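You operate a simulated robot arm through the tools that you are given. There is no shell and no other tool.

The job below is to be done with a simulated two-armed robot. You get a single attempt, and the scene is never put back.

## Task
Dip the glass tube and mark how high the water stands in it.
Fine: jack knob till the beaker is fully up, squeeze the orange bulb, grey marker to the top of the water when it stands still, then beaker fully down.
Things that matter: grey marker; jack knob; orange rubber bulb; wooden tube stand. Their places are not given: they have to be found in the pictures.

The check looks at the end state, three seconds after you hand in, the way a careful person would. Anything else that was tipped, shoved, dropped, spilled or broken makes it a failure.

## Robot
Two 7-joint arms with two-finger parallel grippers on one trunk that stands fixed in place. Base frame: the origin is at the foot of the trunk, x ahead of it, y to its left, z up. Units: mm, degrees, N and s.
The left shoulder is at [50, 177, 1204], the right one opposite. With the tool pointing down near the work surface each hand reaches from about 100 to 680 mm from the base axis, measured 20 degrees to its own side. Payload 3.43 kg a hand.
The TCP of each hand is the grasp point between the finger pads, 34 mm short of the fingertips. In the tool frame z runs along the fingers and y along their closing line. The gripper opens to 128 mm. The fingers are 24 mm wide and 12 mm thick; the gripper's body (48 by 130 mm) begins 96 mm behind the TCP.
Orientation is that of the tool frame in the base frame, as a unit quaternion [x, y, z, w]. With the fingers straight down and closing along the base's y, the tool's x points along the base's -x, its y along +y and its z along -z.

## Interface
- The arms move only by the tool drive_tool. It takes "left_plan", "right_plan" or both (then of equal length, played together; a hand with none holds still); each is one flat list of numbers, 6 for each row, row after row: the shift along the base's x, y, z in mm, then the turn, a rotation vector about the base's x, y, z in rad. In form: [tx, ty, tz, rx, ry, rz, tx, ty, tz, rx, ry, rz, ...]. A call has 1 to 20 rows; each row shifts and turns the commanded pose from where the row before left it. "left_gripper" and "right_gripper" are, for a hand that has rows, the gripper command, from -1 (shut) to 1 (fully open), values between in proportion, set as the call begins (left out, the last holds). Rows are played at 5 a second. More than 50 mm and 8.6 degrees between two rows, or a gripper value outside its range, and nothing of the call is played. Where a pose cannot be reached the arm comes as near as it can. A force on the tool above 40 N (or 10 N above the force at the start of the call, whichever is more), or a blocked arm, ends the call early, and 0.2 s more pass. Each finger travels about 108 mm/s and halts on what it meets, pressing with about 24 N; the grip force reading is that of the motor and also rises with nothing between the fingers. The clock runs only during rows and for 0.2 s after the last one: add rows that do not move to give the fingers time. It gives the time, the measured TCP pose, the force on the tool (base axes), the opening and the grip force at its end, in the units of the frame above (readings bear some noise), with the torque about the TCP (base axes, N m) and any sound that the robot's microphone picked up.
- Cameras (640 x 400 px; columns grow to the right, rows downward): "scene" is now at [130.8, 58.2, 1360.9]; the picture's right is [0.68, -0.73, 0.00], its down [-0.46, -0.43, -0.78] and it looks along [0.57, 0.53, -0.63] (base axes); focal length 238 px, centre (320, 200). "left" rides on the left gripper at [76, 11, -160] in its tool frame; the picture's right is [-0.15, 0.99, 0.00], its down [-0.88, -0.13, -0.46] and it looks along [-0.45, -0.07, 0.89] (tool axes); focal length 234 px, centre (320, 200). "right" rides on the right gripper at [76, -11, -160] in its tool frame; the picture's right is [0.15, 0.99, 0.00], its down [-0.88, 0.13, -0.46] and it looks along [-0.45, 0.07, 0.89] (tool axes); focal length 234 px, centre (320, 200).
- camera(camera): a new picture of that camera. No time passes.
- raise_lower(by): slides the trunk up (or, below 0, down) by that many mm; the arms and the scene camera ride with it, the base frame stays. It gives what a move gives, with no picture.
- head_to(pan, tilt): turns the head with the scene camera to pan (to the left, within 80 degrees either way) and tilt (down, from -29 to 69), counted from straight ahead of the robot. It gives what a move gives.
- measure_at(camera, pixels): for up to 12 pixels [column, row] of the newest picture of that camera ("zoom" is the newest enlarged one), the place [x, y, z] in the base frame of the surface seen there, good to about 2 mm. No time passes.
- zoom(camera, box): a new picture of the part [left, top, right, bottom] of that camera's present view, enlarged. No time passes.
- close_job(): hands the job in; it is judged then, once.

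Open the grippers and draw the arms clear of the work before you hand the job in, unless the task says otherwise.

The tools are called as a command line: name --argument value ..., lists and objects as JSON in quotes. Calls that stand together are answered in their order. drive_tool: Moves the arms, as the interface text tells. Its arguments: {"type":"object","properties":{"left_plan":{"type":"array","items":{"type":"number"}},"left_gripper":{"type":"number"},"right_plan":{"type":"array","items":{"type":"number"}},"right_gripper":{"type":"number"}},"required":[]} The other tools are called the same way: raise_lower (by) slides the trunk up or down; head_to (pan, tilt) turns the head that bears the scene camera; camera (camera) takes a picture; measure_at (camera, pixels) gives the place of the surface under pixels of a picture; zoom (camera, box) takes an enlarged picture of a part of a camera's view; close_job () hands the job in.

At the start:

```text
t: 0.0
left_ee_pos: [205.0, 311.0, 1182.2]
left_orientation: [0.0, 1.0, -0.001, 0.0]
left_force: [-0.7, -0.2, 0.5]
left_moment: [0.0, 0.03, -0.01]
left_width: 127.9
left_grip_force: 0.0
right_ee_pos: [370.7, 30.4, 1182.3]
right_orientation: [0.0, 1.0, 0.0, -0.001]
right_force: [-0.1, 0.9, 0.3]
right_moment: [-0.02, -0.01, -0.02]
right_width: 127.8
right_grip_force: 0.1
trunk travel left (down, up): [-375.0, 26.0]
head pan, tilt: [42.9, 39.0]
```

scene: 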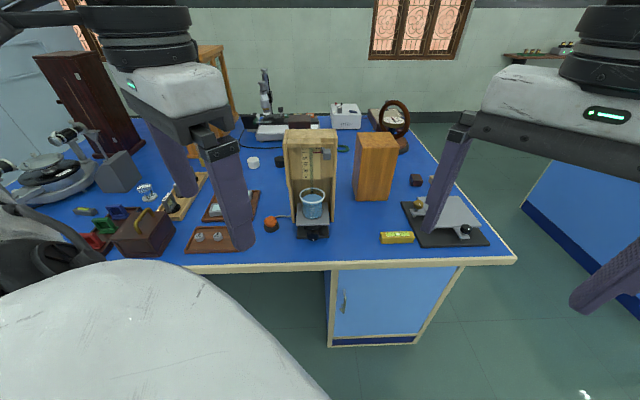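
right: 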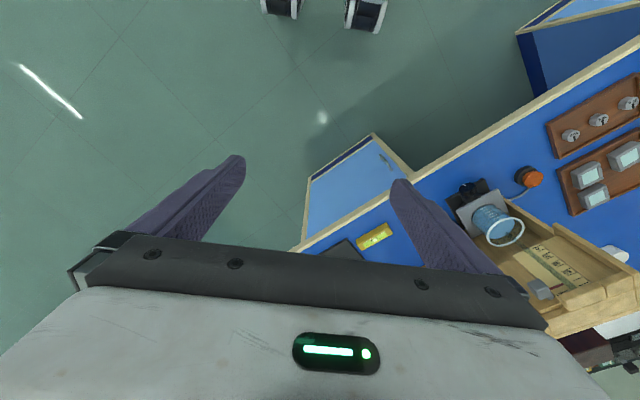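
left: 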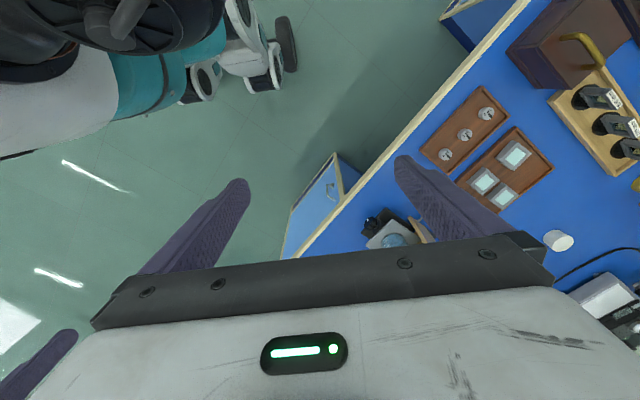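

The scene picture shows the wooden stand near (311,180) with the beaker at (313,203), the orange bulb at (271,224) and the jack knob about (313,235). I zoom in on it.

zoom --camera "scene" --box '[240, 120, 380, 250]'

zoom --camera "right" --box '[430, 140, 640, 320]'

```text
3.08 times, centred on (310, 185) of scene
```

zoom: 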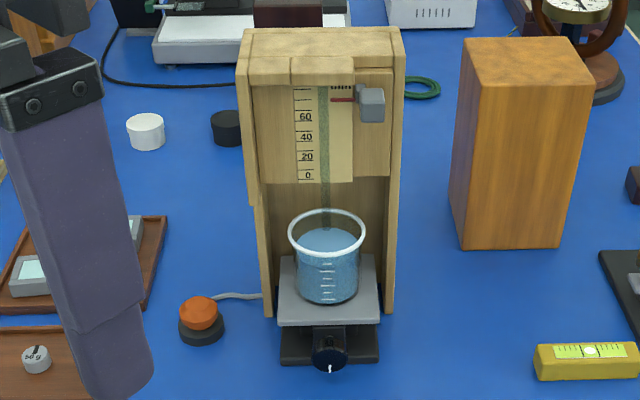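

```text
2.22 times, centred on (535, 230) of right
```

zoom: 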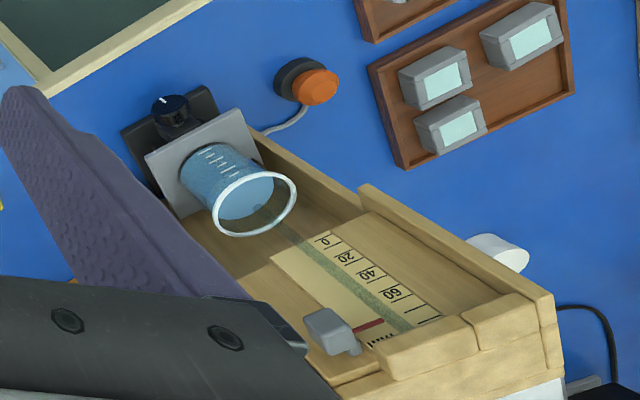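

I re-take the scene zoom so I can measure through it: knob at (330,350), bulb at (200,310), marker at (372,103).

zoom --camera "scene" --box '[270, 125, 350, 245]'

```text
3.33 times, centred on (310, 185) of scene
```

zoom: 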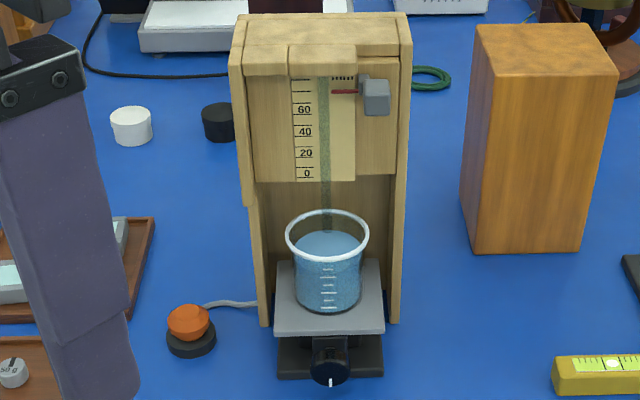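

I measure knob, bulb, marker, scale, the stand's corners and the platform in this zoom.

measure_at --camera "zoom" --pixels '[[330, 365], [318, 350], [188, 320], [190, 345], [376, 98], [345, 91], [308, 173], [325, 140], [234, 60], [408, 60], [280, 325], [380, 325]]'

measure_at --camera "zoom" --pixels '[[240, 20], [405, 15], [330, 341], [330, 383], [312, 365], [349, 365], [300, 370], [200, 380], [265, 320], [395, 318], [288, 237], [368, 237]]'

```text
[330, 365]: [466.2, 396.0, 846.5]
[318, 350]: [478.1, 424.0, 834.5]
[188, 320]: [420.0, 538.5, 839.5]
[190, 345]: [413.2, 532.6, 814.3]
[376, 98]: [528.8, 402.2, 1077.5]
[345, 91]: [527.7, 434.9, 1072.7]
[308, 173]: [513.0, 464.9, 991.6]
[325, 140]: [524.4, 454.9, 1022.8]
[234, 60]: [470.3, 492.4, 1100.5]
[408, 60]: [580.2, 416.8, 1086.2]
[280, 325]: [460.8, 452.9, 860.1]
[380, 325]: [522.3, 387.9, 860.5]
```

```text
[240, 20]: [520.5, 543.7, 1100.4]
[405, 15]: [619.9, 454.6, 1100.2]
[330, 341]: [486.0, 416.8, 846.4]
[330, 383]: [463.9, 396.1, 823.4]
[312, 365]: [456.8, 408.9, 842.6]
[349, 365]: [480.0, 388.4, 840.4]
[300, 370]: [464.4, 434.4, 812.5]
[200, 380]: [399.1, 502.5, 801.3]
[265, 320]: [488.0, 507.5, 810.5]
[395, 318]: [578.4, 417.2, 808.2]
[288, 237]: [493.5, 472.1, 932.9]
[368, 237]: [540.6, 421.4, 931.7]
```

Stand faces about (-0.73,-0.69) and the table top is at z≈801. I measure the table edge and objects around (tray, level, wooden block) to know the free space.

camera --camera "scene"

measure_at --camera "scene" --pixels '[[200, 268], [313, 264], [400, 260], [500, 255], [395, 238], [374, 200], [212, 240], [271, 222], [376, 135], [355, 190], [140, 235], [215, 210]]'

```text
taken
```

scene: 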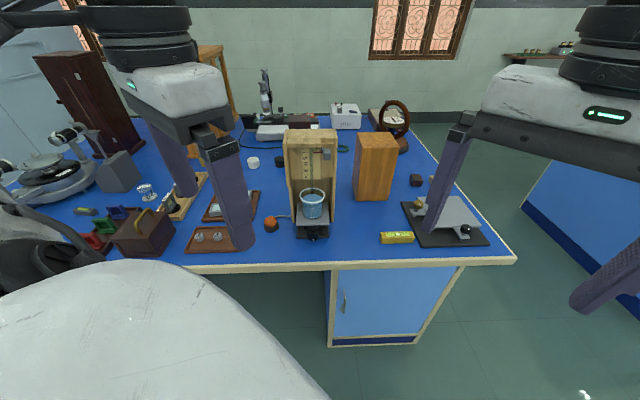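

```text
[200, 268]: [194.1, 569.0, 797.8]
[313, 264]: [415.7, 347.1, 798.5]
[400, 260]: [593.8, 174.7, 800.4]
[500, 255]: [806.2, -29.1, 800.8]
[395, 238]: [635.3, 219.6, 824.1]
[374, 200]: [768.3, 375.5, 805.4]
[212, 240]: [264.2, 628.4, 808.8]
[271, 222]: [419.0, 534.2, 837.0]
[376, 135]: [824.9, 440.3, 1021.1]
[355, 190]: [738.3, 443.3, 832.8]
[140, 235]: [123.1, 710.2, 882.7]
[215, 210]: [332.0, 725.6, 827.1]
```

The table edge runs along (0.71,-0.70), about 69 mm in front of the knob, so the hand can come at the knob horizontally from beyond the edge. I swing the right hand clear to the right and turn the left hand toward the stand with a 45° tilt to look closer.

drive_tool --left_plan '[14.2, -11.8, -10, 0, 0, 0.127, 14.2, -11.8, -10, 0, 0, 0.127, 14.2, -11.8, -10, 0, 0, 0.127, 14.2, -11.8, -10, 0, 0, 0.127, 14.2, -11.8, -10, 0, 0, 0.127, 14.2, -11.8, -10, 0, 0, 0.127, 0, 0, 0, 0.0901, -0.0951, 0, 0, 0, 0, 0.0901, -0.0951, 0, 0, 0, 0, 0.0901, -0.0951, 0, 0, 0, 0, 0.0901, -0.0951, 0, 0, 0, 0, 0.0901, -0.0951, 0, 0, 0, 0, 0.0901, -0.0951, 0]' --right_plan '[-5, -30, 0, 0, 0, 0, -5, -30, 0, 0, 0, 0, -5, -30, 0, 0, 0, 0, -5, -30, 0, 0, 0, 0, -5, -30, 0, 0, 0, 0, -5, -30, 0, 0, 0, 0, -5, -20, 0, 0, 0, 0, -5, -20, 0, 0, 0, 0, 0, 0, 0, 0, 0, 0, 0, 0, 0, 0, 0, 0, 0, 0, 0, 0, 0, 0, 0, 0, 0, 0, 0, 0]' --left_gripper 0

camera --camera "left"

camera --camera "scene"

```text
t: 2.6
left_ee_pos: [322.0, 223.3, 1142.8]
left_orientation: [-0.346, 0.859, 0.141, 0.351]
left_force: [0.1, 0.3, 0.1]
left_moment: [-0.03, 0.04, 0.01]
left_width: 64.2
left_grip_force: 0.1
left hand out of reach, approached as far as the arm can: row 10, 11, 12
right_ee_pos: [330.0, -187.8, 1182.0]
right_orientation: [0.001, 1.0, 0.0, -0.001]
right_force: [0.8, 0.7, 0.7]
right_moment: [-0.01, 0.03, -0.03]
right_width: 127.8
right_grip_force: 0.1
trunk travel left (down, up): [-375.0, 26.0]
head pan, tilt: [42.9, 39.0]
```

```text
taken
```

left: 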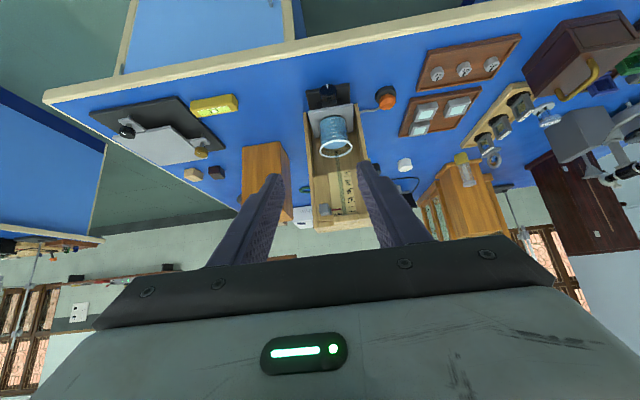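

```text
taken
```

scene: 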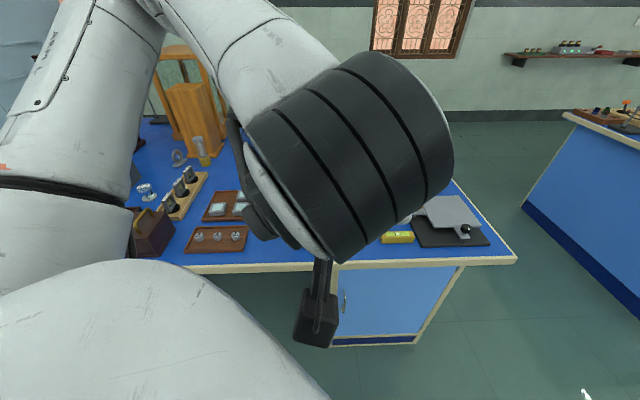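

The left arm ran near its inner limit at that height, so I move it down and forward toward the stand, where there is more room, and look again.

drive_tool --left_plan '[8, 8, -28, 0, 0, 0, 8, 8, -28, 0, 0, 0, 8, 8, -28, 0, 0, 0, 8, 8, -28, 0, 0, 0, 8, 8, -28, 0, 0, 0, 8, 8, -28, 0, 0, 0]'

camera --camera "left"

camera --camera "scene"

```text
t: 4.0
left_ee_pos: [387.9, 256.8, 982.7]
left_orientation: [-0.344, 0.858, 0.141, 0.356]
left_force: [-0.3, -0.1, -0.2]
left_moment: [0.0, 0.0, 0.02]
left_width: 64.1
left_grip_force: 0.0
left hand out of reach, approached as far as the arm can: row 1, 2, 3
right_ee_pos: [329.2, -187.3, 1183.0]
right_orientation: [0.0, 1.0, 0.001, 0.001]
right_force: [-0.5, 0.5, -0.6]
right_moment: [-0.02, -0.01, -0.02]
right_width: 128.1
right_grip_force: 0.1
trunk travel left (down, up): [-375.0, 26.0]
head pan, tilt: [42.9, 39.0]
```

```text
taken
```

left: 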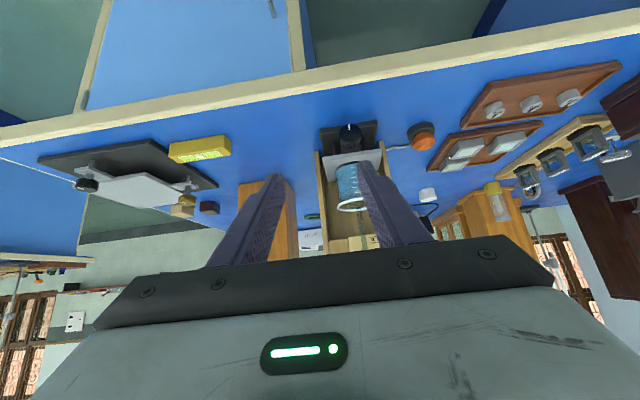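

```text
taken
```

scene: 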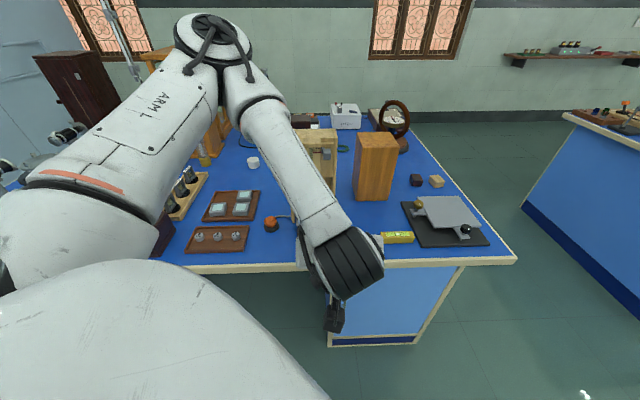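

The left camera now sees the jack knob around (348,138) and the beaker at (350,185). I zoom in there for detail.

zoom --camera "left" --box '[300, 100, 460, 220]'

measure_at --camera "zoom" --pixels '[[200, 120], [215, 90], [185, 120], [232, 120], [205, 160], [140, 160], [250, 150], [488, 100], [488, 140], [95, 200], [300, 190], [160, 130]]'

```text
3.33 times, centred on (380, 160) of left
```

zoom: 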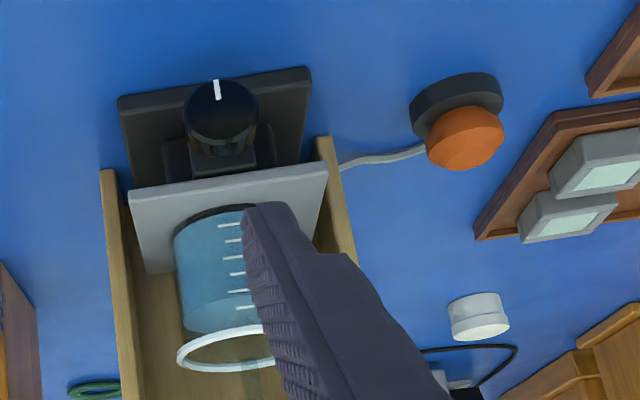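

```text
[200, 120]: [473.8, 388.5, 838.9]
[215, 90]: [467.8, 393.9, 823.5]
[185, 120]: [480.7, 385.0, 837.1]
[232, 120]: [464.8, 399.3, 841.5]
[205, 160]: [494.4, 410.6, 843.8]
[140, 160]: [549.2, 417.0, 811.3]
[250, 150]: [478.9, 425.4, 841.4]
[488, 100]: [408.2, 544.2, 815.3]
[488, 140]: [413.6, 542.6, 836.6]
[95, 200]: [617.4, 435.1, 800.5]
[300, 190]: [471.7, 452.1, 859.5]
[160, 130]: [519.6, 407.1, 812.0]
```

The knob's face centre is near (471,393,839), with its white line pointing straight down, and it protrudes well clear of the jack. The left arm blocks the scene view, so I'll use the right hand for the knob and keep the left for the bulb. I draw the left hand back to a pointing-down pose near the left.

drive_tool --left_plan '[-10, 15, 10, -0.0901, 0.0951, 0, -10, 15, 10, -0.0901, 0.0951, 0, -10, 15, 10, -0.0901, 0.0951, 0, -10, 15, 10, -0.0901, 0.0951, 0, -10, 15, 10, -0.0901, 0.0951, 0, -10, 15, 10, -0.0901, 0.0951, 0, -5, 20, 5, 0, 0, -0.127, -5, 20, 5, 0, 0, -0.127, -5, 20, 5, 0, 0, -0.127, -5, 20, 5, 0, 0, -0.127, -5, 20, 5, 0, 0, -0.127, -5, 20, 5, 0, 0, -0.127]'

camera --camera "scene"

```text
t: 6.6
left_ee_pos: [296.7, 467.9, 1074.7]
left_orientation: [0.001, 1.0, 0.001, 0.0]
left_force: [-0.2, -0.1, -0.2]
left_moment: [-0.07, -0.03, -0.03]
left_width: 64.0
left_grip_force: 0.0
right_ee_pos: [329.0, -188.8, 1183.0]
right_orientation: [0.0, 1.0, 0.0, 0.0]
right_force: [-0.4, -1.1, -0.4]
right_moment: [0.0, 0.0, 0.0]
right_width: 128.2
right_grip_force: 0.1
trunk travel left (down, up): [-375.0, 26.0]
head pan, tilt: [42.9, 39.0]
```

```text
taken
```

scene: 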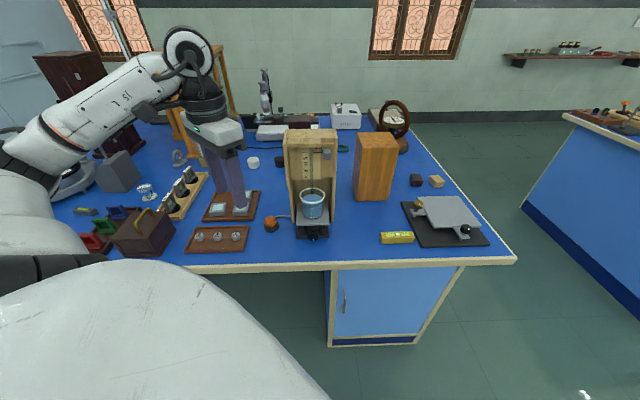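

The left hand is parked pointing down at (297,468,1075) with clear space under it. I lower the trunk so that the right arm reaches the knob more easily and the camera sees the scale more squarely, in two steps.

raise_lower --by -80

camera --camera "scene"

```text
t: 7.8
left_ee_pos: [298.1, 467.6, 992.8]
left_orientation: [0.0, 1.0, 0.001, 0.0]
left_force: [-0.1, 0.7, 0.6]
left_moment: [0.02, 0.03, 0.0]
left_width: 64.0
left_grip_force: 0.0
right_ee_pos: [329.1, -188.3, 1102.5]
right_orientation: [0.0, 1.0, 0.0, 0.0]
right_force: [-0.7, 0.4, 0.0]
right_moment: [0.01, 0.05, -0.03]
right_width: 128.0
right_grip_force: 0.1
trunk travel left (down, up): [-295.0, 106.0]
head pan, tilt: [42.9, 39.0]
```

```text
taken
```

scene: 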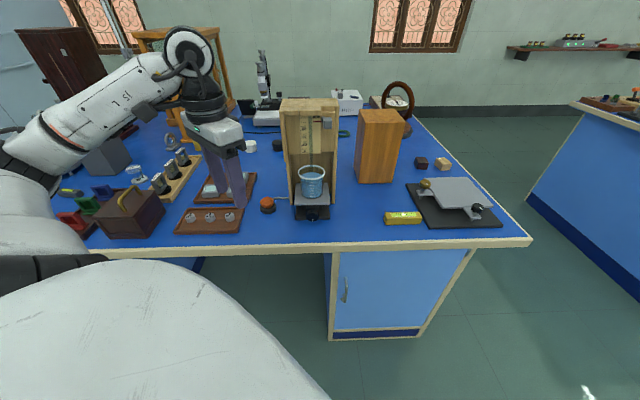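

I check where the left elbow is relative to the box at (130,210) before lowering further.

measure_at --camera "scene" --pixels '[[60, 150], [30, 180], [60, 225], [20, 220], [140, 200], [125, 225], [100, 190], [40, 270], [150, 240], [80, 215], [200, 60], [215, 150]]'

```text
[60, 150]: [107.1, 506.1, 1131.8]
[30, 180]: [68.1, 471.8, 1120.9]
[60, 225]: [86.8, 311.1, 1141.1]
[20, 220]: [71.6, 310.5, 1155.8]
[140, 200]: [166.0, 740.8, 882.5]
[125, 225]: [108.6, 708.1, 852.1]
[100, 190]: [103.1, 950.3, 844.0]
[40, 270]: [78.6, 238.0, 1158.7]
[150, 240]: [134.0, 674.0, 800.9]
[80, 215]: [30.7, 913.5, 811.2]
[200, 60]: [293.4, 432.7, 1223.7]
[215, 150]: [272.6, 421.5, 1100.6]
```

The elbow is at about (70,490,1120), well above everything, so I lower the trunk another 80 mm.

raise_lower --by -80

camera --camera "scene"

zoom --camera "scene" --box '[250, 80, 380, 210]'

```text
t: 8.9
left_ee_pos: [298.2, 468.7, 912.7]
left_orientation: [0.001, 1.0, 0.0, 0.0]
left_force: [-0.4, -0.7, -0.1]
left_moment: [0.01, 0.01, 0.01]
left_width: 63.7
left_grip_force: 0.0
right_ee_pos: [329.0, -188.0, 1022.0]
right_orientation: [-0.001, 1.0, 0.0, 0.0]
right_force: [-0.6, -0.9, 0.9]
right_moment: [-0.04, 0.01, -0.01]
right_width: 127.7
right_grip_force: 0.0
trunk travel left (down, up): [-215.0, 186.0]
head pan, tilt: [42.9, 39.0]
```

```text
taken
```

scene: 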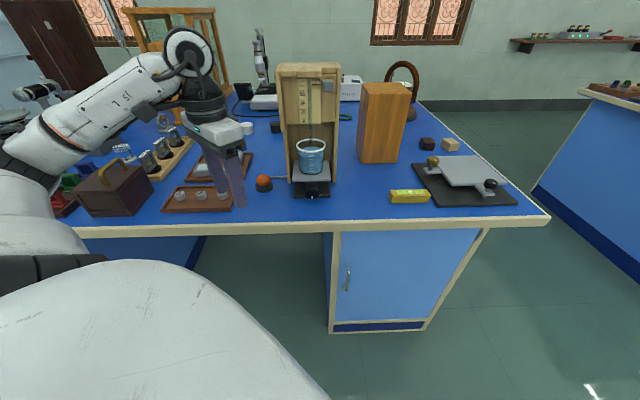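

```text
3.08 times, centred on (315, 145) of scene
```

zoom: 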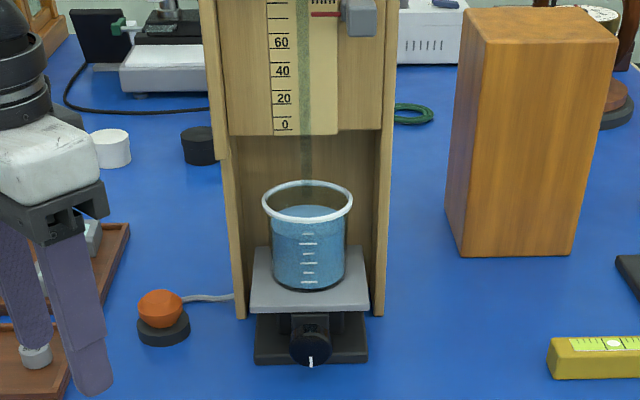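

The stand is well visible now. I measure stand and platform edges to get its exact heading.

measure_at --camera "zoom" --pixels '[[258, 296], [310, 300], [364, 302], [240, 310], [381, 308], [260, 357], [362, 357], [256, 260], [235, 260], [386, 260], [278, 60], [326, 60]]'

measure_at --camera "zoom" --pixels '[[310, 360], [311, 348], [296, 350], [326, 350], [311, 333], [361, 22], [325, 14], [161, 305], [163, 330], [306, 150], [306, 60], [306, 30]]'

```text
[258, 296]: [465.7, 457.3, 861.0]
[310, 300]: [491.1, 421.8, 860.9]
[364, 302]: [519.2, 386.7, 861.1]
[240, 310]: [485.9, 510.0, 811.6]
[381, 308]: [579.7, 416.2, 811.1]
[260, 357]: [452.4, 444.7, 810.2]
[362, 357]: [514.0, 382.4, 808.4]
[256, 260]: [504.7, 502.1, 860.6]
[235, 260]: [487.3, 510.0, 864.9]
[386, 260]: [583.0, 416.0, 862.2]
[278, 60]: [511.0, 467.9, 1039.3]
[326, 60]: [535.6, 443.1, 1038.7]
```

```text
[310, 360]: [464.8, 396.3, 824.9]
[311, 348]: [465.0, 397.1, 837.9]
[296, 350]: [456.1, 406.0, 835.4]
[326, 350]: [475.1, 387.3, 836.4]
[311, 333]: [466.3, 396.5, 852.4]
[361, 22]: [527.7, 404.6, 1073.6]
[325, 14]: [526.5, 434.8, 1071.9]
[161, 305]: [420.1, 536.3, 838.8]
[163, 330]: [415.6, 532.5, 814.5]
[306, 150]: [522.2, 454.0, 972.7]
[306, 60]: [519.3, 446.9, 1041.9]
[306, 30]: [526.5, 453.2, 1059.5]
```

The stand faces exactly along (-0.707,-0.707); the knob face is centred at about (465,396,838), 33 mm wide. I bring the right hand across in front of the trunk, yawing 45° and then tilting 45° toward the stand.

drive_tool --right_plan '[0, 31, -4, 0, 0, 0.1309, 0, 31, -4, 0, 0, 0.1309, 0, 31, -4, 0, 0, 0.1309, 0, 31, -4, 0, 0, 0.1309, 0, 31, -4, 0, 0, 0.1309, 0, 31, -4, 0, 0, 0.1309, 2, 25, -8, 0.0926, -0.0926, 0, 2, 25, -8, 0.0926, -0.0926, 0, 2, 25, -8, 0.0926, -0.0926, 0, 2, 25, -8, 0.0926, -0.0926, 0, 2, 25, -8, 0.0926, -0.0926, 0, 2, 25, -8, 0.0926, -0.0926, 0]' --right_gripper -0.2

camera --camera "scene"

camera --camera "right"

```text
t: 11.5
left_ee_pos: [298.5, 468.7, 913.3]
left_orientation: [0.0, 1.0, 0.001, 0.0]
left_force: [-0.1, -0.4, 0.0]
left_moment: [0.03, -0.04, 0.01]
left_width: 64.2
left_grip_force: 0.2
right_ee_pos: [344.0, 148.6, 953.2]
right_orientation: [-0.353, 0.853, 0.148, 0.355]
right_force: [-0.5, 0.2, 0.0]
right_moment: [0.0, -0.02, 0.0]
right_width: 51.3
right_grip_force: 0.0
trunk travel left (down, up): [-215.0, 186.0]
head pan, tilt: [42.9, 39.0]
```

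```text
taken
```

scene: 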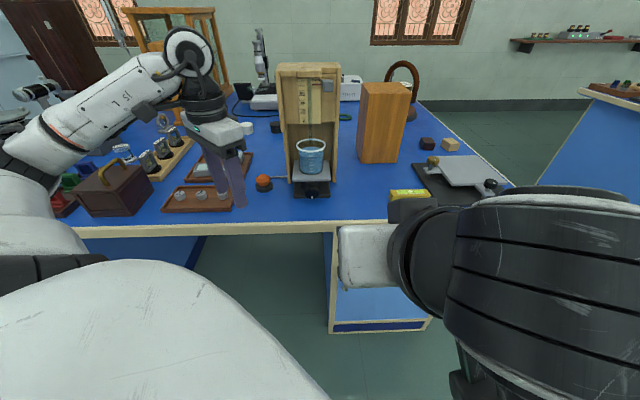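

```text
taken
```

right: 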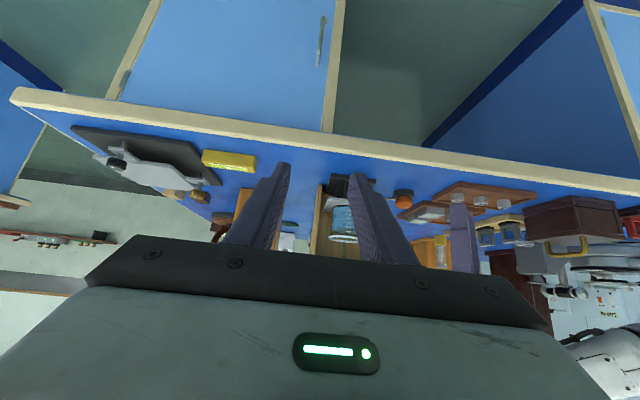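

The right hand reached the pose with the stand still in view. I continue tilting to horizontal while moving to just in front of the knob axis (s=500).

drive_tool --right_plan '[5.5, 21.3, -14.1, 0.0694, -0.0694, 0, 5.5, 21.3, -14.1, 0.0694, -0.0694, 0, 5.5, 21.3, -14.1, 0.0694, -0.0694, 0, 5.5, 21.3, -14.1, 0.0694, -0.0694, 0, 5.5, 21.3, -14.1, 0.0694, -0.0694, 0, 5.5, 21.3, -14.1, 0.0694, -0.0694, 0, 5.5, 21.3, -14.1, 0.0694, -0.0694, 0, 5.5, 21.3, -14.1, 0.0694, -0.0694, 0]'

camera --camera "scene"

camera --camera "right"

```text
t: 13.5
left_ee_pos: [297.7, 468.3, 911.9]
left_orientation: [-0.001, 1.0, 0.001, -0.001]
left_force: [-0.3, 0.1, 0.1]
left_moment: [0.02, -0.01, 0.02]
left_width: 63.9
left_grip_force: 0.1
right_ee_pos: [421.7, 233.7, 978.0]
right_orientation: [-0.202, 0.716, 0.266, 0.614]
right_force: [0.1, -0.6, -0.6]
right_moment: [0.0, 0.01, 0.02]
right_width: 51.2
right_grip_force: 0.0
right hand out of reach, approached as far as the arm can: row 6, 7, 8
trunk travel left (down, up): [-215.0, 186.0]
head pan, tilt: [42.9, 39.0]
stopped in row 8 (right hand): the arm was blocked; the commanded pose is now the measured one
```

```text
taken
```

scene: 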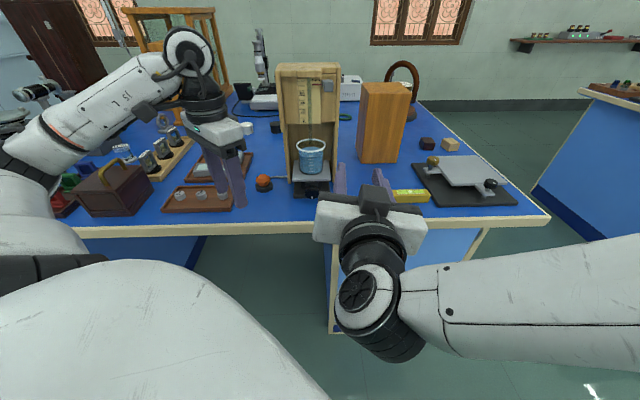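

```text
taken
```

right: 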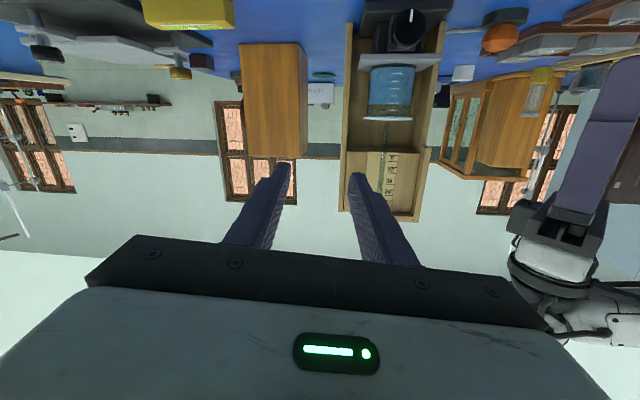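

The right arm stopped short at (422,234,978) with its wrist bent hard. I measure along its forearm to understand the configuration.

measure_at --camera "scene" --pixels '[[370, 290], [440, 300], [520, 290], [600, 300], [635, 300], [380, 340], [370, 225], [600, 260], [560, 330]]'

```text
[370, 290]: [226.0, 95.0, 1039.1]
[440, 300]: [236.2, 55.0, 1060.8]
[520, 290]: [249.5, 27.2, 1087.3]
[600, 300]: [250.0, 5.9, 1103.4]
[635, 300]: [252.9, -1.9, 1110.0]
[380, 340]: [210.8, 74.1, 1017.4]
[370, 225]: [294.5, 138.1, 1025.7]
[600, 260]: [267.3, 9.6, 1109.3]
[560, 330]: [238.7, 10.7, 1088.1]
```

The right wrist is at about (230,90,1020) with the elbow high, so it's crowded near the body. I move the hand outward toward the stand (over the table edge, still high) while completing the turn to horizontal.

drive_tool --right_plan '[0, 26, -2, 0, 0, 0, 0, 26, -2, 0, 0, 0, -3, 26, -2, -0.007, -0.042, 0.027, -3, 26, -2, -0.007, -0.042, 0.027, -3, 5, -2, -0.007, -0.042, 0.027, -3, 0, -2, -0.007, -0.042, 0.027]'

camera --camera "scene"

```text
t: 15.0
left_ee_pos: [298.9, 468.2, 912.4]
left_orientation: [0.001, 1.0, 0.0, 0.0]
left_force: [0.8, 0.0, 0.5]
left_moment: [-0.01, 0.02, 0.01]
left_width: 63.9
left_grip_force: 0.1
right_ee_pos: [449.8, 266.2, 989.5]
right_orientation: [-0.198, 0.718, 0.278, 0.607]
right_force: [0.0, 0.5, -0.1]
right_moment: [-0.02, -0.01, 0.02]
right_width: 51.4
right_grip_force: 0.2
right hand out of reach, approached as far as the arm can: row 3, 4, 5, 6
trunk travel left (down, up): [-215.0, 186.0]
head pan, tilt: [42.9, 39.0]
stopped in row 6 (right hand): the arm was blocked; the commanded pose is now the measured one
```

```text
taken
```

scene: 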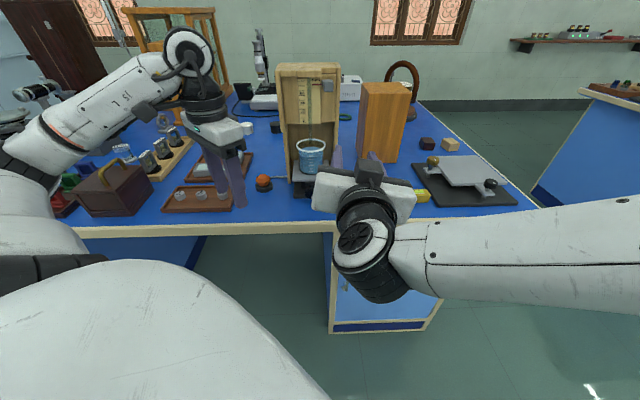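

The wrist is at its bending limit because the shoulder sits too high relative to the knob. I'll back the right hand off to the 45° tilt, lift the left hand, and then lower the trunk further so the forearm can lie flatter.

drive_tool --right_plan '[-18, -20, 5, -0.08, 0.08, 0, -18, -20, 5, -0.08, 0.08, 0, -18, -20, 5, -0.08, 0.08, 0, -18, -20, 5, -0.08, 0.08, 0, -18, -20, 5, -0.08, 0.08, 0, -18, -20, 5, -0.08, 0.08, 0]' --left_plan '[0, 0, 22, 0, 0, 0, 0, 0, 22, 0, 0, 0, 0, 0, 22, 0, 0, 0, 0, 0, 22, 0, 0, 0, 0, 0, 22, 0, 0, 0, 0, 0, 22, 0, 0, 0]'

camera --camera "scene"

```text
t: 16.4
left_ee_pos: [312.4, 447.7, 946.7]
left_orientation: [0.0, 1.0, -0.001, 0.0]
left_force: [-0.4, 0.0, -0.2]
left_moment: [-0.01, 0.01, -0.05]
left_width: 64.0
left_grip_force: 0.1
left hand out of reach, approached as far as the arm can: row 2, 3, 4, 5, 6
right_ee_pos: [338.1, 146.3, 1018.3]
right_orientation: [-0.266, 0.885, 0.141, 0.355]
right_force: [0.9, 0.2, -0.7]
right_moment: [0.02, 0.0, 0.01]
right_width: 51.2
right_grip_force: 0.0
trunk travel left (down, up): [-215.0, 186.0]
head pan, tilt: [42.9, 39.0]
```

```text
taken
```

scene: 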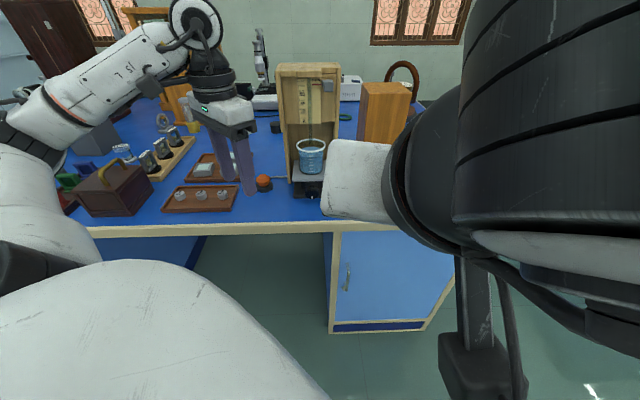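

The left arm's height is limited in that pose, and the right arm reached (338,146,1018) at 45° tilt. To learn where the right wrist's limits are, I roll the right hand about its own finger axis by +80° in free air.

drive_tool --right_plan '[0, 0, 0, 0.0774, 0.0613, -0.099, 0, 0, 0, 0.0774, 0.0613, -0.099, 0, 0, 0, 0.0774, 0.0613, -0.099, 0, 0, 0, 0.0774, 0.0613, -0.099, 0, 0, 0, 0.0774, 0.0613, -0.099, 0, 0, 0, 0.0774, 0.0613, -0.099, 0, 0, 0, 0.0774, 0.0613, -0.099, 0, 0, 0, 0.0774, 0.0613, -0.099, 0, 0, 0, 0.0774, 0.0613, -0.099, 0, 0, 0, 0.0774, 0.0613, -0.099]'

camera --camera "scene"

```text
t: 18.6
left_ee_pos: [313.2, 448.6, 945.8]
left_orientation: [0.0, 1.0, 0.0, 0.001]
left_force: [-0.1, 0.3, -1.0]
left_moment: [0.01, 0.0, 0.02]
left_width: 64.1
left_grip_force: 0.1
right_ee_pos: [338.2, 149.5, 1019.4]
right_orientation: [0.367, 0.848, 0.337, 0.181]
right_force: [0.1, 0.6, -0.6]
right_moment: [0.03, -0.01, 0.05]
right_width: 51.3
right_grip_force: 0.1
trunk travel left (down, up): [-215.0, 186.0]
head pan, tilt: [42.9, 39.0]
```

```text
taken
```

scene: 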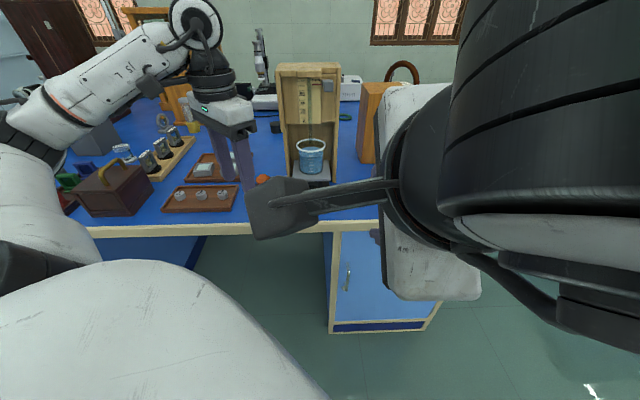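

That roll was reached without trouble. I continue another 80° in the same direction toward having the hand camera on top.

drive_tool --right_plan '[0, 0, 0, 0.0774, 0.0613, -0.099, 0, 0, 0, 0.0774, 0.0613, -0.099, 0, 0, 0, 0.0774, 0.0613, -0.099, 0, 0, 0, 0.0774, 0.0613, -0.099, 0, 0, 0, 0.0774, 0.0613, -0.099, 0, 0, 0, 0.0774, 0.0613, -0.099, 0, 0, 0, 0.0774, 0.0613, -0.099, 0, 0, 0, 0.0774, 0.0613, -0.099, 0, 0, 0, 0.0774, 0.0613, -0.099, 0, 0, 0, 0.0774, 0.0613, -0.099]'

camera --camera "scene"

camera --camera "right"

```text
t: 20.8
left_ee_pos: [313.8, 448.4, 945.9]
left_orientation: [0.0, 1.0, -0.001, 0.001]
left_force: [0.0, -0.4, -0.4]
left_moment: [-0.02, 0.03, 0.0]
left_width: 63.8
left_grip_force: 0.1
right_ee_pos: [336.6, 148.7, 1019.0]
right_orientation: [0.827, 0.413, 0.374, -0.078]
right_force: [0.6, 0.1, 0.4]
right_moment: [0.01, -0.01, 0.03]
right_width: 51.2
right_grip_force: 0.1
trunk travel left (down, up): [-215.0, 186.0]
head pan, tilt: [42.9, 39.0]
```

```text
taken
```

scene: 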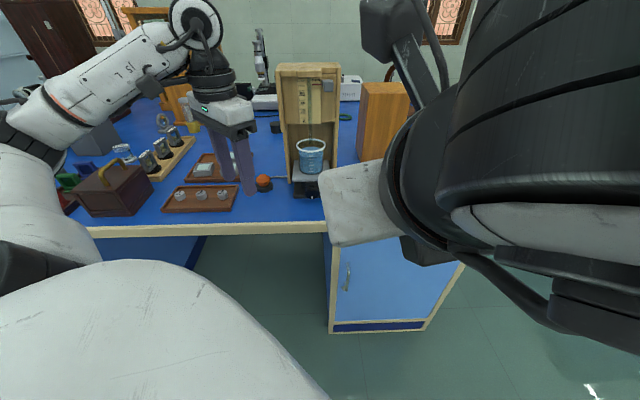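

```text
taken
```

right: 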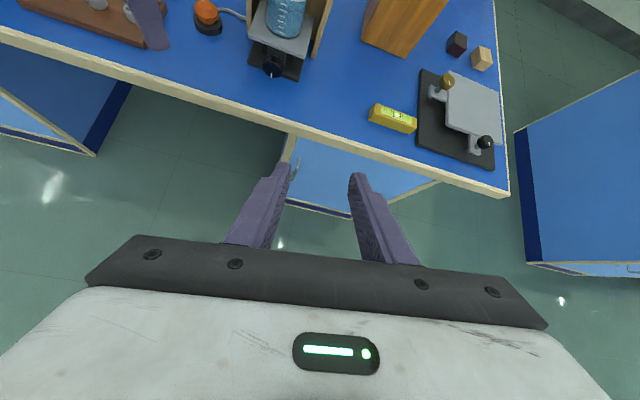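

The hand rolled a full 160° freely, so the camera is now on top and sees the stand upright. I tilt to horizontal in this roll while moving toward a point in front of the knob (s≈500, z≈900).

drive_tool --right_plan '[6, 24, -15, 0.0878, -0.0528, 0.0011, 6, 24, -15, 0.0878, -0.0528, 0.0011, 6, 24, -15, 0.0878, -0.0528, 0.0011, 6, 24, -15, 0.0878, -0.0528, 0.0011, 6, 24, -15, 0.0878, -0.0528, 0.0011, 6, 24, -15, 0.0878, -0.0528, 0.0011, 6, 24, -15, 0.0878, -0.0528, 0.0011, 6, 0, -15, 0.0878, -0.0528, 0.0011]'

camera --camera "scene"

camera --camera "right"

```text
t: 22.8
left_ee_pos: [312.3, 448.6, 945.7]
left_orientation: [0.0, 1.0, 0.0, 0.001]
left_force: [-0.1, -0.4, -0.1]
left_moment: [0.02, 0.0, -0.04]
left_width: 64.0
left_grip_force: 0.1
right_ee_pos: [424.7, 242.4, 969.3]
right_orientation: [0.718, 0.214, 0.611, -0.256]
right_force: [0.7, -0.4, -0.3]
right_moment: [0.0, -0.02, -0.01]
right_width: 51.2
right_grip_force: 0.1
right hand out of reach, approached as far as the arm can: row 7, 8
trunk travel left (down, up): [-215.0, 186.0]
head pan, tilt: [42.9, 39.0]
stopped in row 8 (right hand): the arm was blocked; the commanded pose is now the measured one
```

```text
taken
```

scene: 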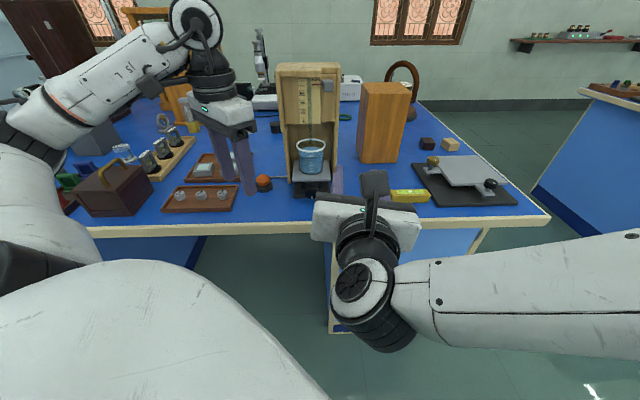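

```text
taken
```

right: 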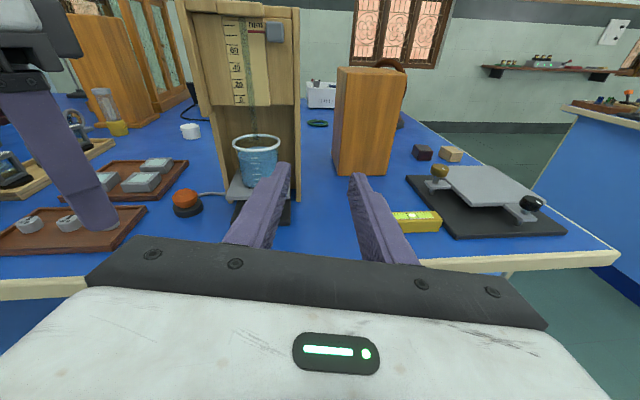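

The wrist stops at nearly the same place, so it's the wrist-bend limit from the high shoulder. I pull the left hand back off the table edge so that I can lower the trunk more.

drive_tool --left_plan '[-20, -16, 5, 0, 0, 0, -20, -16, 5, 0, 0, 0, -20, -16, 10, 0, 0, 0, -20, -16, 10, 0, 0, 0, -10, -16, 15, 0, 0, 0, -5, -16, 15, 0, 0, 0]'

camera --camera "scene"

```text
t: 24.2
left_ee_pos: [235.0, 344.6, 957.2]
left_orientation: [0.007, 1.0, -0.008, 0.003]
left_force: [-0.7, -0.2, 0.1]
left_moment: [-0.01, -0.02, -0.02]
left_width: 64.0
left_grip_force: 0.1
left hand out of reach, approached as far as the arm can: row 1, 2, 3, 4, 5, 6
right_ee_pos: [423.3, 243.6, 971.0]
right_orientation: [0.718, 0.214, 0.611, -0.256]
right_force: [-0.5, -0.7, -0.7]
right_moment: [0.01, 0.01, 0.0]
right_width: 51.2
right_grip_force: 0.1
trunk travel left (down, up): [-215.0, 186.0]
head pan, tilt: [42.9, 39.0]
```

```text
taken
```

scene: 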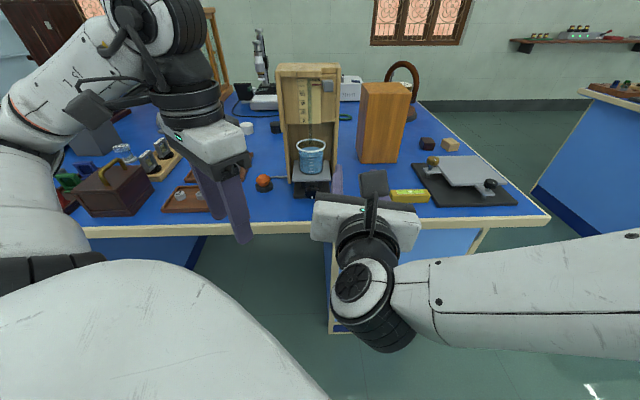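

Left hand is now clear in front of the table edge (s≈410). I lower the trunk by 110 mm; the right hand at s≈471 also stays in front of the edge.

raise_lower --by -110

camera --camera "scene"

```text
t: 25.6
left_ee_pos: [234.7, 345.3, 847.0]
left_orientation: [0.007, 1.0, -0.009, 0.002]
left_force: [-0.3, 0.4, 0.3]
left_moment: [-0.01, 0.0, 0.0]
left_width: 64.0
left_grip_force: 0.1
right_ee_pos: [424.2, 243.2, 860.2]
right_orientation: [0.718, 0.213, 0.612, -0.255]
right_force: [1.1, -1.0, 0.9]
right_moment: [0.01, 0.0, -0.02]
right_width: 51.0
right_grip_force: 0.1
trunk travel left (down, up): [-105.0, 296.0]
head pan, tilt: [42.9, 39.0]
```

```text
taken
```

scene: 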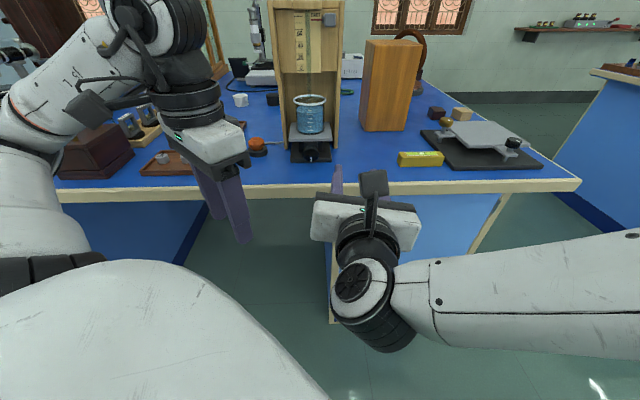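

Now the shoulder is lower. I finish the turn to horizontal and move in line with the knob axis at s=500.

drive_tool --right_plan '[-9, 19, 0, 0.001, -0.04, 0.027, -9, 19, 0, 0.001, -0.04, 0.027, -9, 19, 0, 0.001, -0.04, 0.027, -9, 19, 0, 0.001, -0.04, 0.027, 0, 0, 0, 0, 0, 0]'

camera --camera "right"

camera --camera "scene"

```text
t: 26.6
left_ee_pos: [234.9, 344.4, 847.5]
left_orientation: [0.007, 1.0, -0.009, 0.003]
left_force: [0.1, -1.0, 0.8]
left_moment: [-0.01, -0.04, -0.02]
left_width: 64.0
left_grip_force: 0.0
right_ee_pos: [427.5, 261.8, 885.1]
right_orientation: [0.71, 0.202, 0.617, -0.274]
right_force: [0.3, -0.2, -0.2]
right_moment: [-0.01, 0.02, 0.03]
right_width: 51.1
right_grip_force: 0.0
right hand out of reach, approached as far as the arm can: row 2, 3, 4
trunk travel left (down, up): [-105.0, 296.0]
head pan, tilt: [42.9, 39.0]
stopped in row 5 (right hand): the arm was blocked; the commanded pose is now the measured one
```

```text
taken
```

right: 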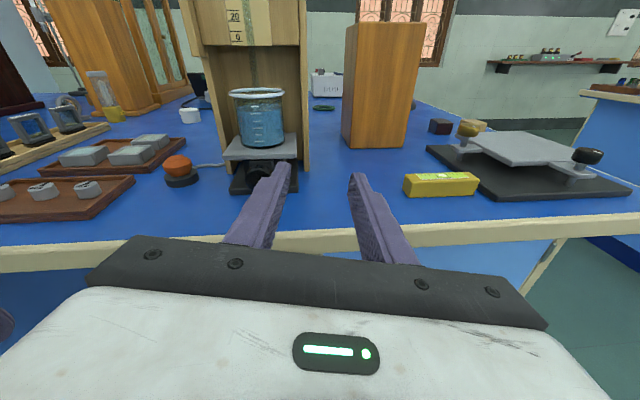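

```text
taken
```

scene: 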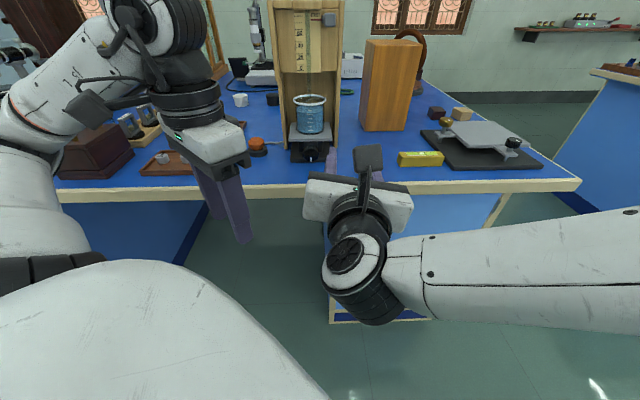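

I measure the forearm and wrist once more to find the bend angle at the limit.

measure_at --camera "scene" --pixels '[[352, 255], [395, 255], [430, 265], [500, 262], [560, 260], [630, 260], [350, 290], [370, 310], [360, 195], [370, 215], [430, 285], [560, 300]]'

```text
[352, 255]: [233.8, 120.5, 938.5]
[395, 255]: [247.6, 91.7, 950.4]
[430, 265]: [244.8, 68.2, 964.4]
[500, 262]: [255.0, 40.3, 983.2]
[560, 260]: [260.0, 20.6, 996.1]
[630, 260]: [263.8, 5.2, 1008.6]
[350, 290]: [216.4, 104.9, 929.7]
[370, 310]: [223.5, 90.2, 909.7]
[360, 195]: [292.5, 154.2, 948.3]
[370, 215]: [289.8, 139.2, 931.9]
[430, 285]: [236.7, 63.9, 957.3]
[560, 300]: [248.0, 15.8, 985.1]
```

The wrist can't quite lie level here, so I'll take the knob with the fingers 30° below horizontal, with the pads still closing square across the knob. I turn to that pose in front of the knob at s≈520, z≈870.

drive_tool --right_plan '[-5, 14.2, -3, -0.0786, 0.046, 0.0264, -5, 14.2, -3, -0.0786, 0.046, 0.0264, -5, 14.2, -3, -0.0786, 0.046, 0.0264, -5, 14.2, -3, -0.0786, 0.046, 0.0264, -5, 14.2, -3, -0.0786, 0.046, 0.0264, 0, 0, 0, 0, 0, 0]'

camera --camera "right"

camera --camera "scene"

```text
t: 28.2
left_ee_pos: [234.6, 344.1, 848.0]
left_orientation: [0.007, 1.0, -0.009, 0.003]
left_force: [0.5, -0.4, -0.5]
left_moment: [-0.01, -0.01, 0.05]
left_width: 63.9
left_grip_force: 0.0
right_ee_pos: [429.0, 315.7, 877.7]
right_orientation: [0.809, 0.307, 0.466, -0.186]
right_force: [-1.0, 0.5, 1.2]
right_moment: [-0.01, -0.01, -0.01]
right_width: 51.0
right_grip_force: 0.0
trunk travel left (down, up): [-105.0, 296.0]
head pan, tilt: [42.9, 39.0]
stopped in row 6 (right hand): the arm was blocked; the commanded pose is now the measured one
```

```text
taken
```

right: 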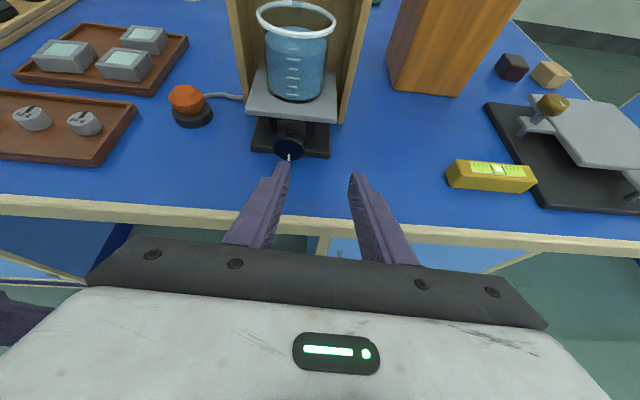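

```text
taken
```

scene: 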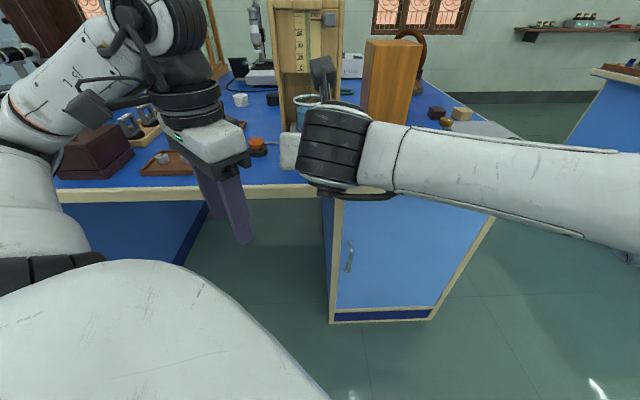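

The hand is now at the 30° tilt, close to line, and its camera sees the knob at (290,140) with its white line down. I shift it sideways by 31 mm onto the knob axis and trim the heading.

drive_tool --right_plan '[-5.5, 5.5, -2, -0.0034, -0.0018, 0.013, -5.5, 5.5, -2, -0.0034, -0.0018, 0.013, -5.5, 5.5, -2, -0.0034, -0.0018, 0.013, -5.5, 5.5, -2, -0.0034, -0.0018, 0.013, 0, 0, 0, 0, 0, 0, 0, 0, 0, 0, 0, 0]'

camera --camera "right"

camera --camera "scene"

```text
t: 29.9
left_ee_pos: [235.5, 344.3, 846.7]
left_orientation: [0.006, 1.0, -0.009, 0.003]
left_force: [-0.6, 0.3, 0.0]
left_moment: [0.02, 0.0, -0.01]
left_width: 64.1
left_grip_force: 0.1
right_ee_pos: [440.5, 317.0, 882.7]
right_orientation: [0.807, 0.306, 0.47, -0.185]
right_force: [0.2, 0.4, 0.0]
right_moment: [0.01, -0.01, -0.01]
right_width: 51.2
right_grip_force: 0.0
trunk travel left (down, up): [-105.0, 296.0]
head pan, tilt: [42.9, 39.0]
stopped in row 6 (right hand): the arm was blocked; the commanded pose is now the measured one
```

```text
taken
```

right: 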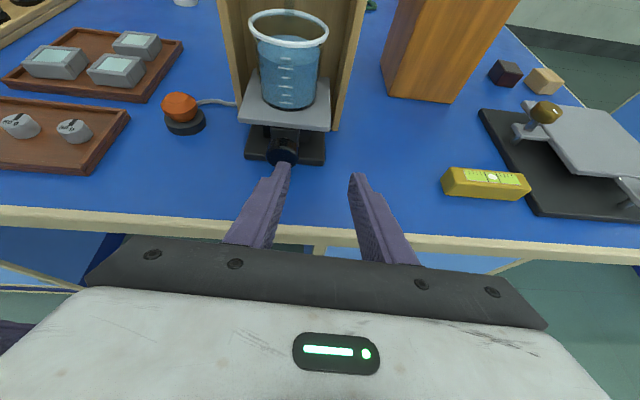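

```text
taken
```

scene: 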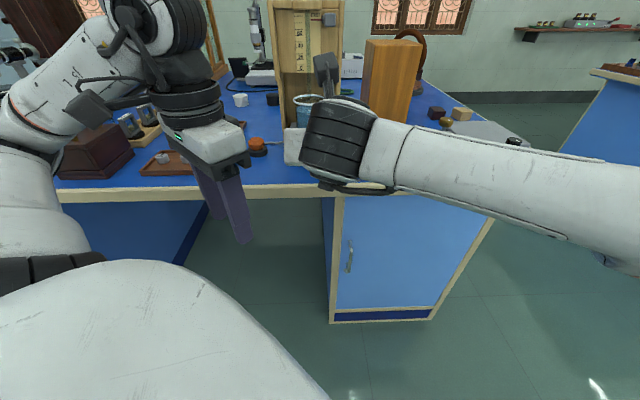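

The hand drifted the wrong way and reports being blocked although no contact force shows, so some arm link may be jammed. I back off a little (away from the stand and up) and see whether it tracks.

drive_tool --right_plan '[-8, -8, 8, 0, 0, 0, -8, -8, 8, 0, 0, 0, -8, -8, 8, 0, 0, 0, 0, 0, 0, 0, 0, 0, 0, 0, 0, 0, 0, 0]'

camera --camera "scene"

```text
t: 31.1
left_ee_pos: [234.6, 345.0, 846.4]
left_orientation: [0.007, 1.0, -0.008, 0.003]
left_force: [0.4, 0.0, -0.8]
left_moment: [0.02, -0.01, 0.02]
left_width: 64.0
left_grip_force: 0.0
right_ee_pos: [413.0, 295.7, 906.1]
right_orientation: [0.806, 0.308, 0.47, -0.184]
right_force: [-0.2, -0.3, -0.6]
right_moment: [0.0, -0.02, -0.03]
right_width: 51.3
right_grip_force: 0.0
trunk travel left (down, up): [-105.0, 296.0]
head pan, tilt: [42.9, 39.0]
```

```text
taken
```

scene: 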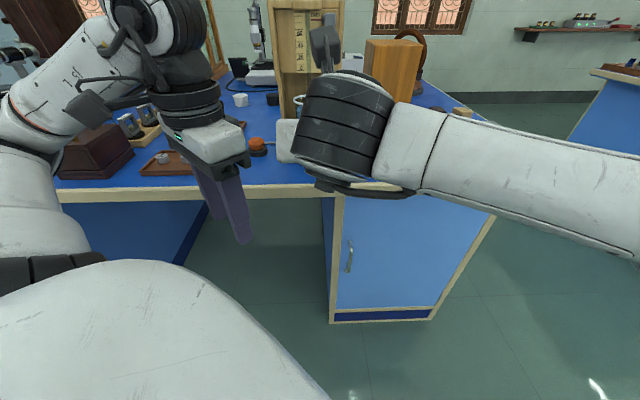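

It tracks again. From here I shift sideways in small steps to the knob axis, staying at this distance and height.

drive_tool --right_plan '[-6, 6, 0, 0, 0, 0, -6, 6, 0, 0, 0, 0, -6, 6, 0, 0, 0, 0, -6, 6, 0, 0, 0, 0, 0, 0, 0, 0, 0, 0, 0, 0, 0, 0, 0, 0]'

camera --camera "scene"

```text
t: 32.6
left_ee_pos: [234.8, 345.2, 846.9]
left_orientation: [0.007, 1.0, -0.009, 0.002]
left_force: [-0.5, -0.3, -0.2]
left_moment: [0.02, -0.02, 0.02]
left_width: 64.0
left_grip_force: 0.0
right_ee_pos: [416.0, 303.4, 909.6]
right_orientation: [0.811, 0.288, 0.476, -0.178]
right_force: [0.1, -0.1, 0.3]
right_moment: [0.05, 0.02, -0.01]
right_width: 51.2
right_grip_force: 0.0
trunk travel left (down, up): [-105.0, 296.0]
head pan, tilt: [42.9, 39.0]
stopped in row 6 (right hand): the arm was blocked; the commanded pose is now the measured one
```

```text
taken
```

scene: 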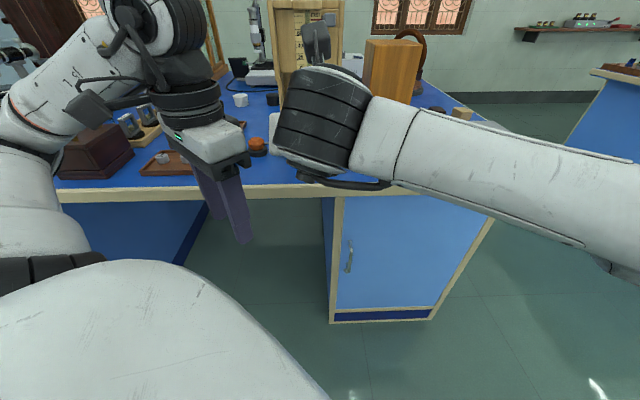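

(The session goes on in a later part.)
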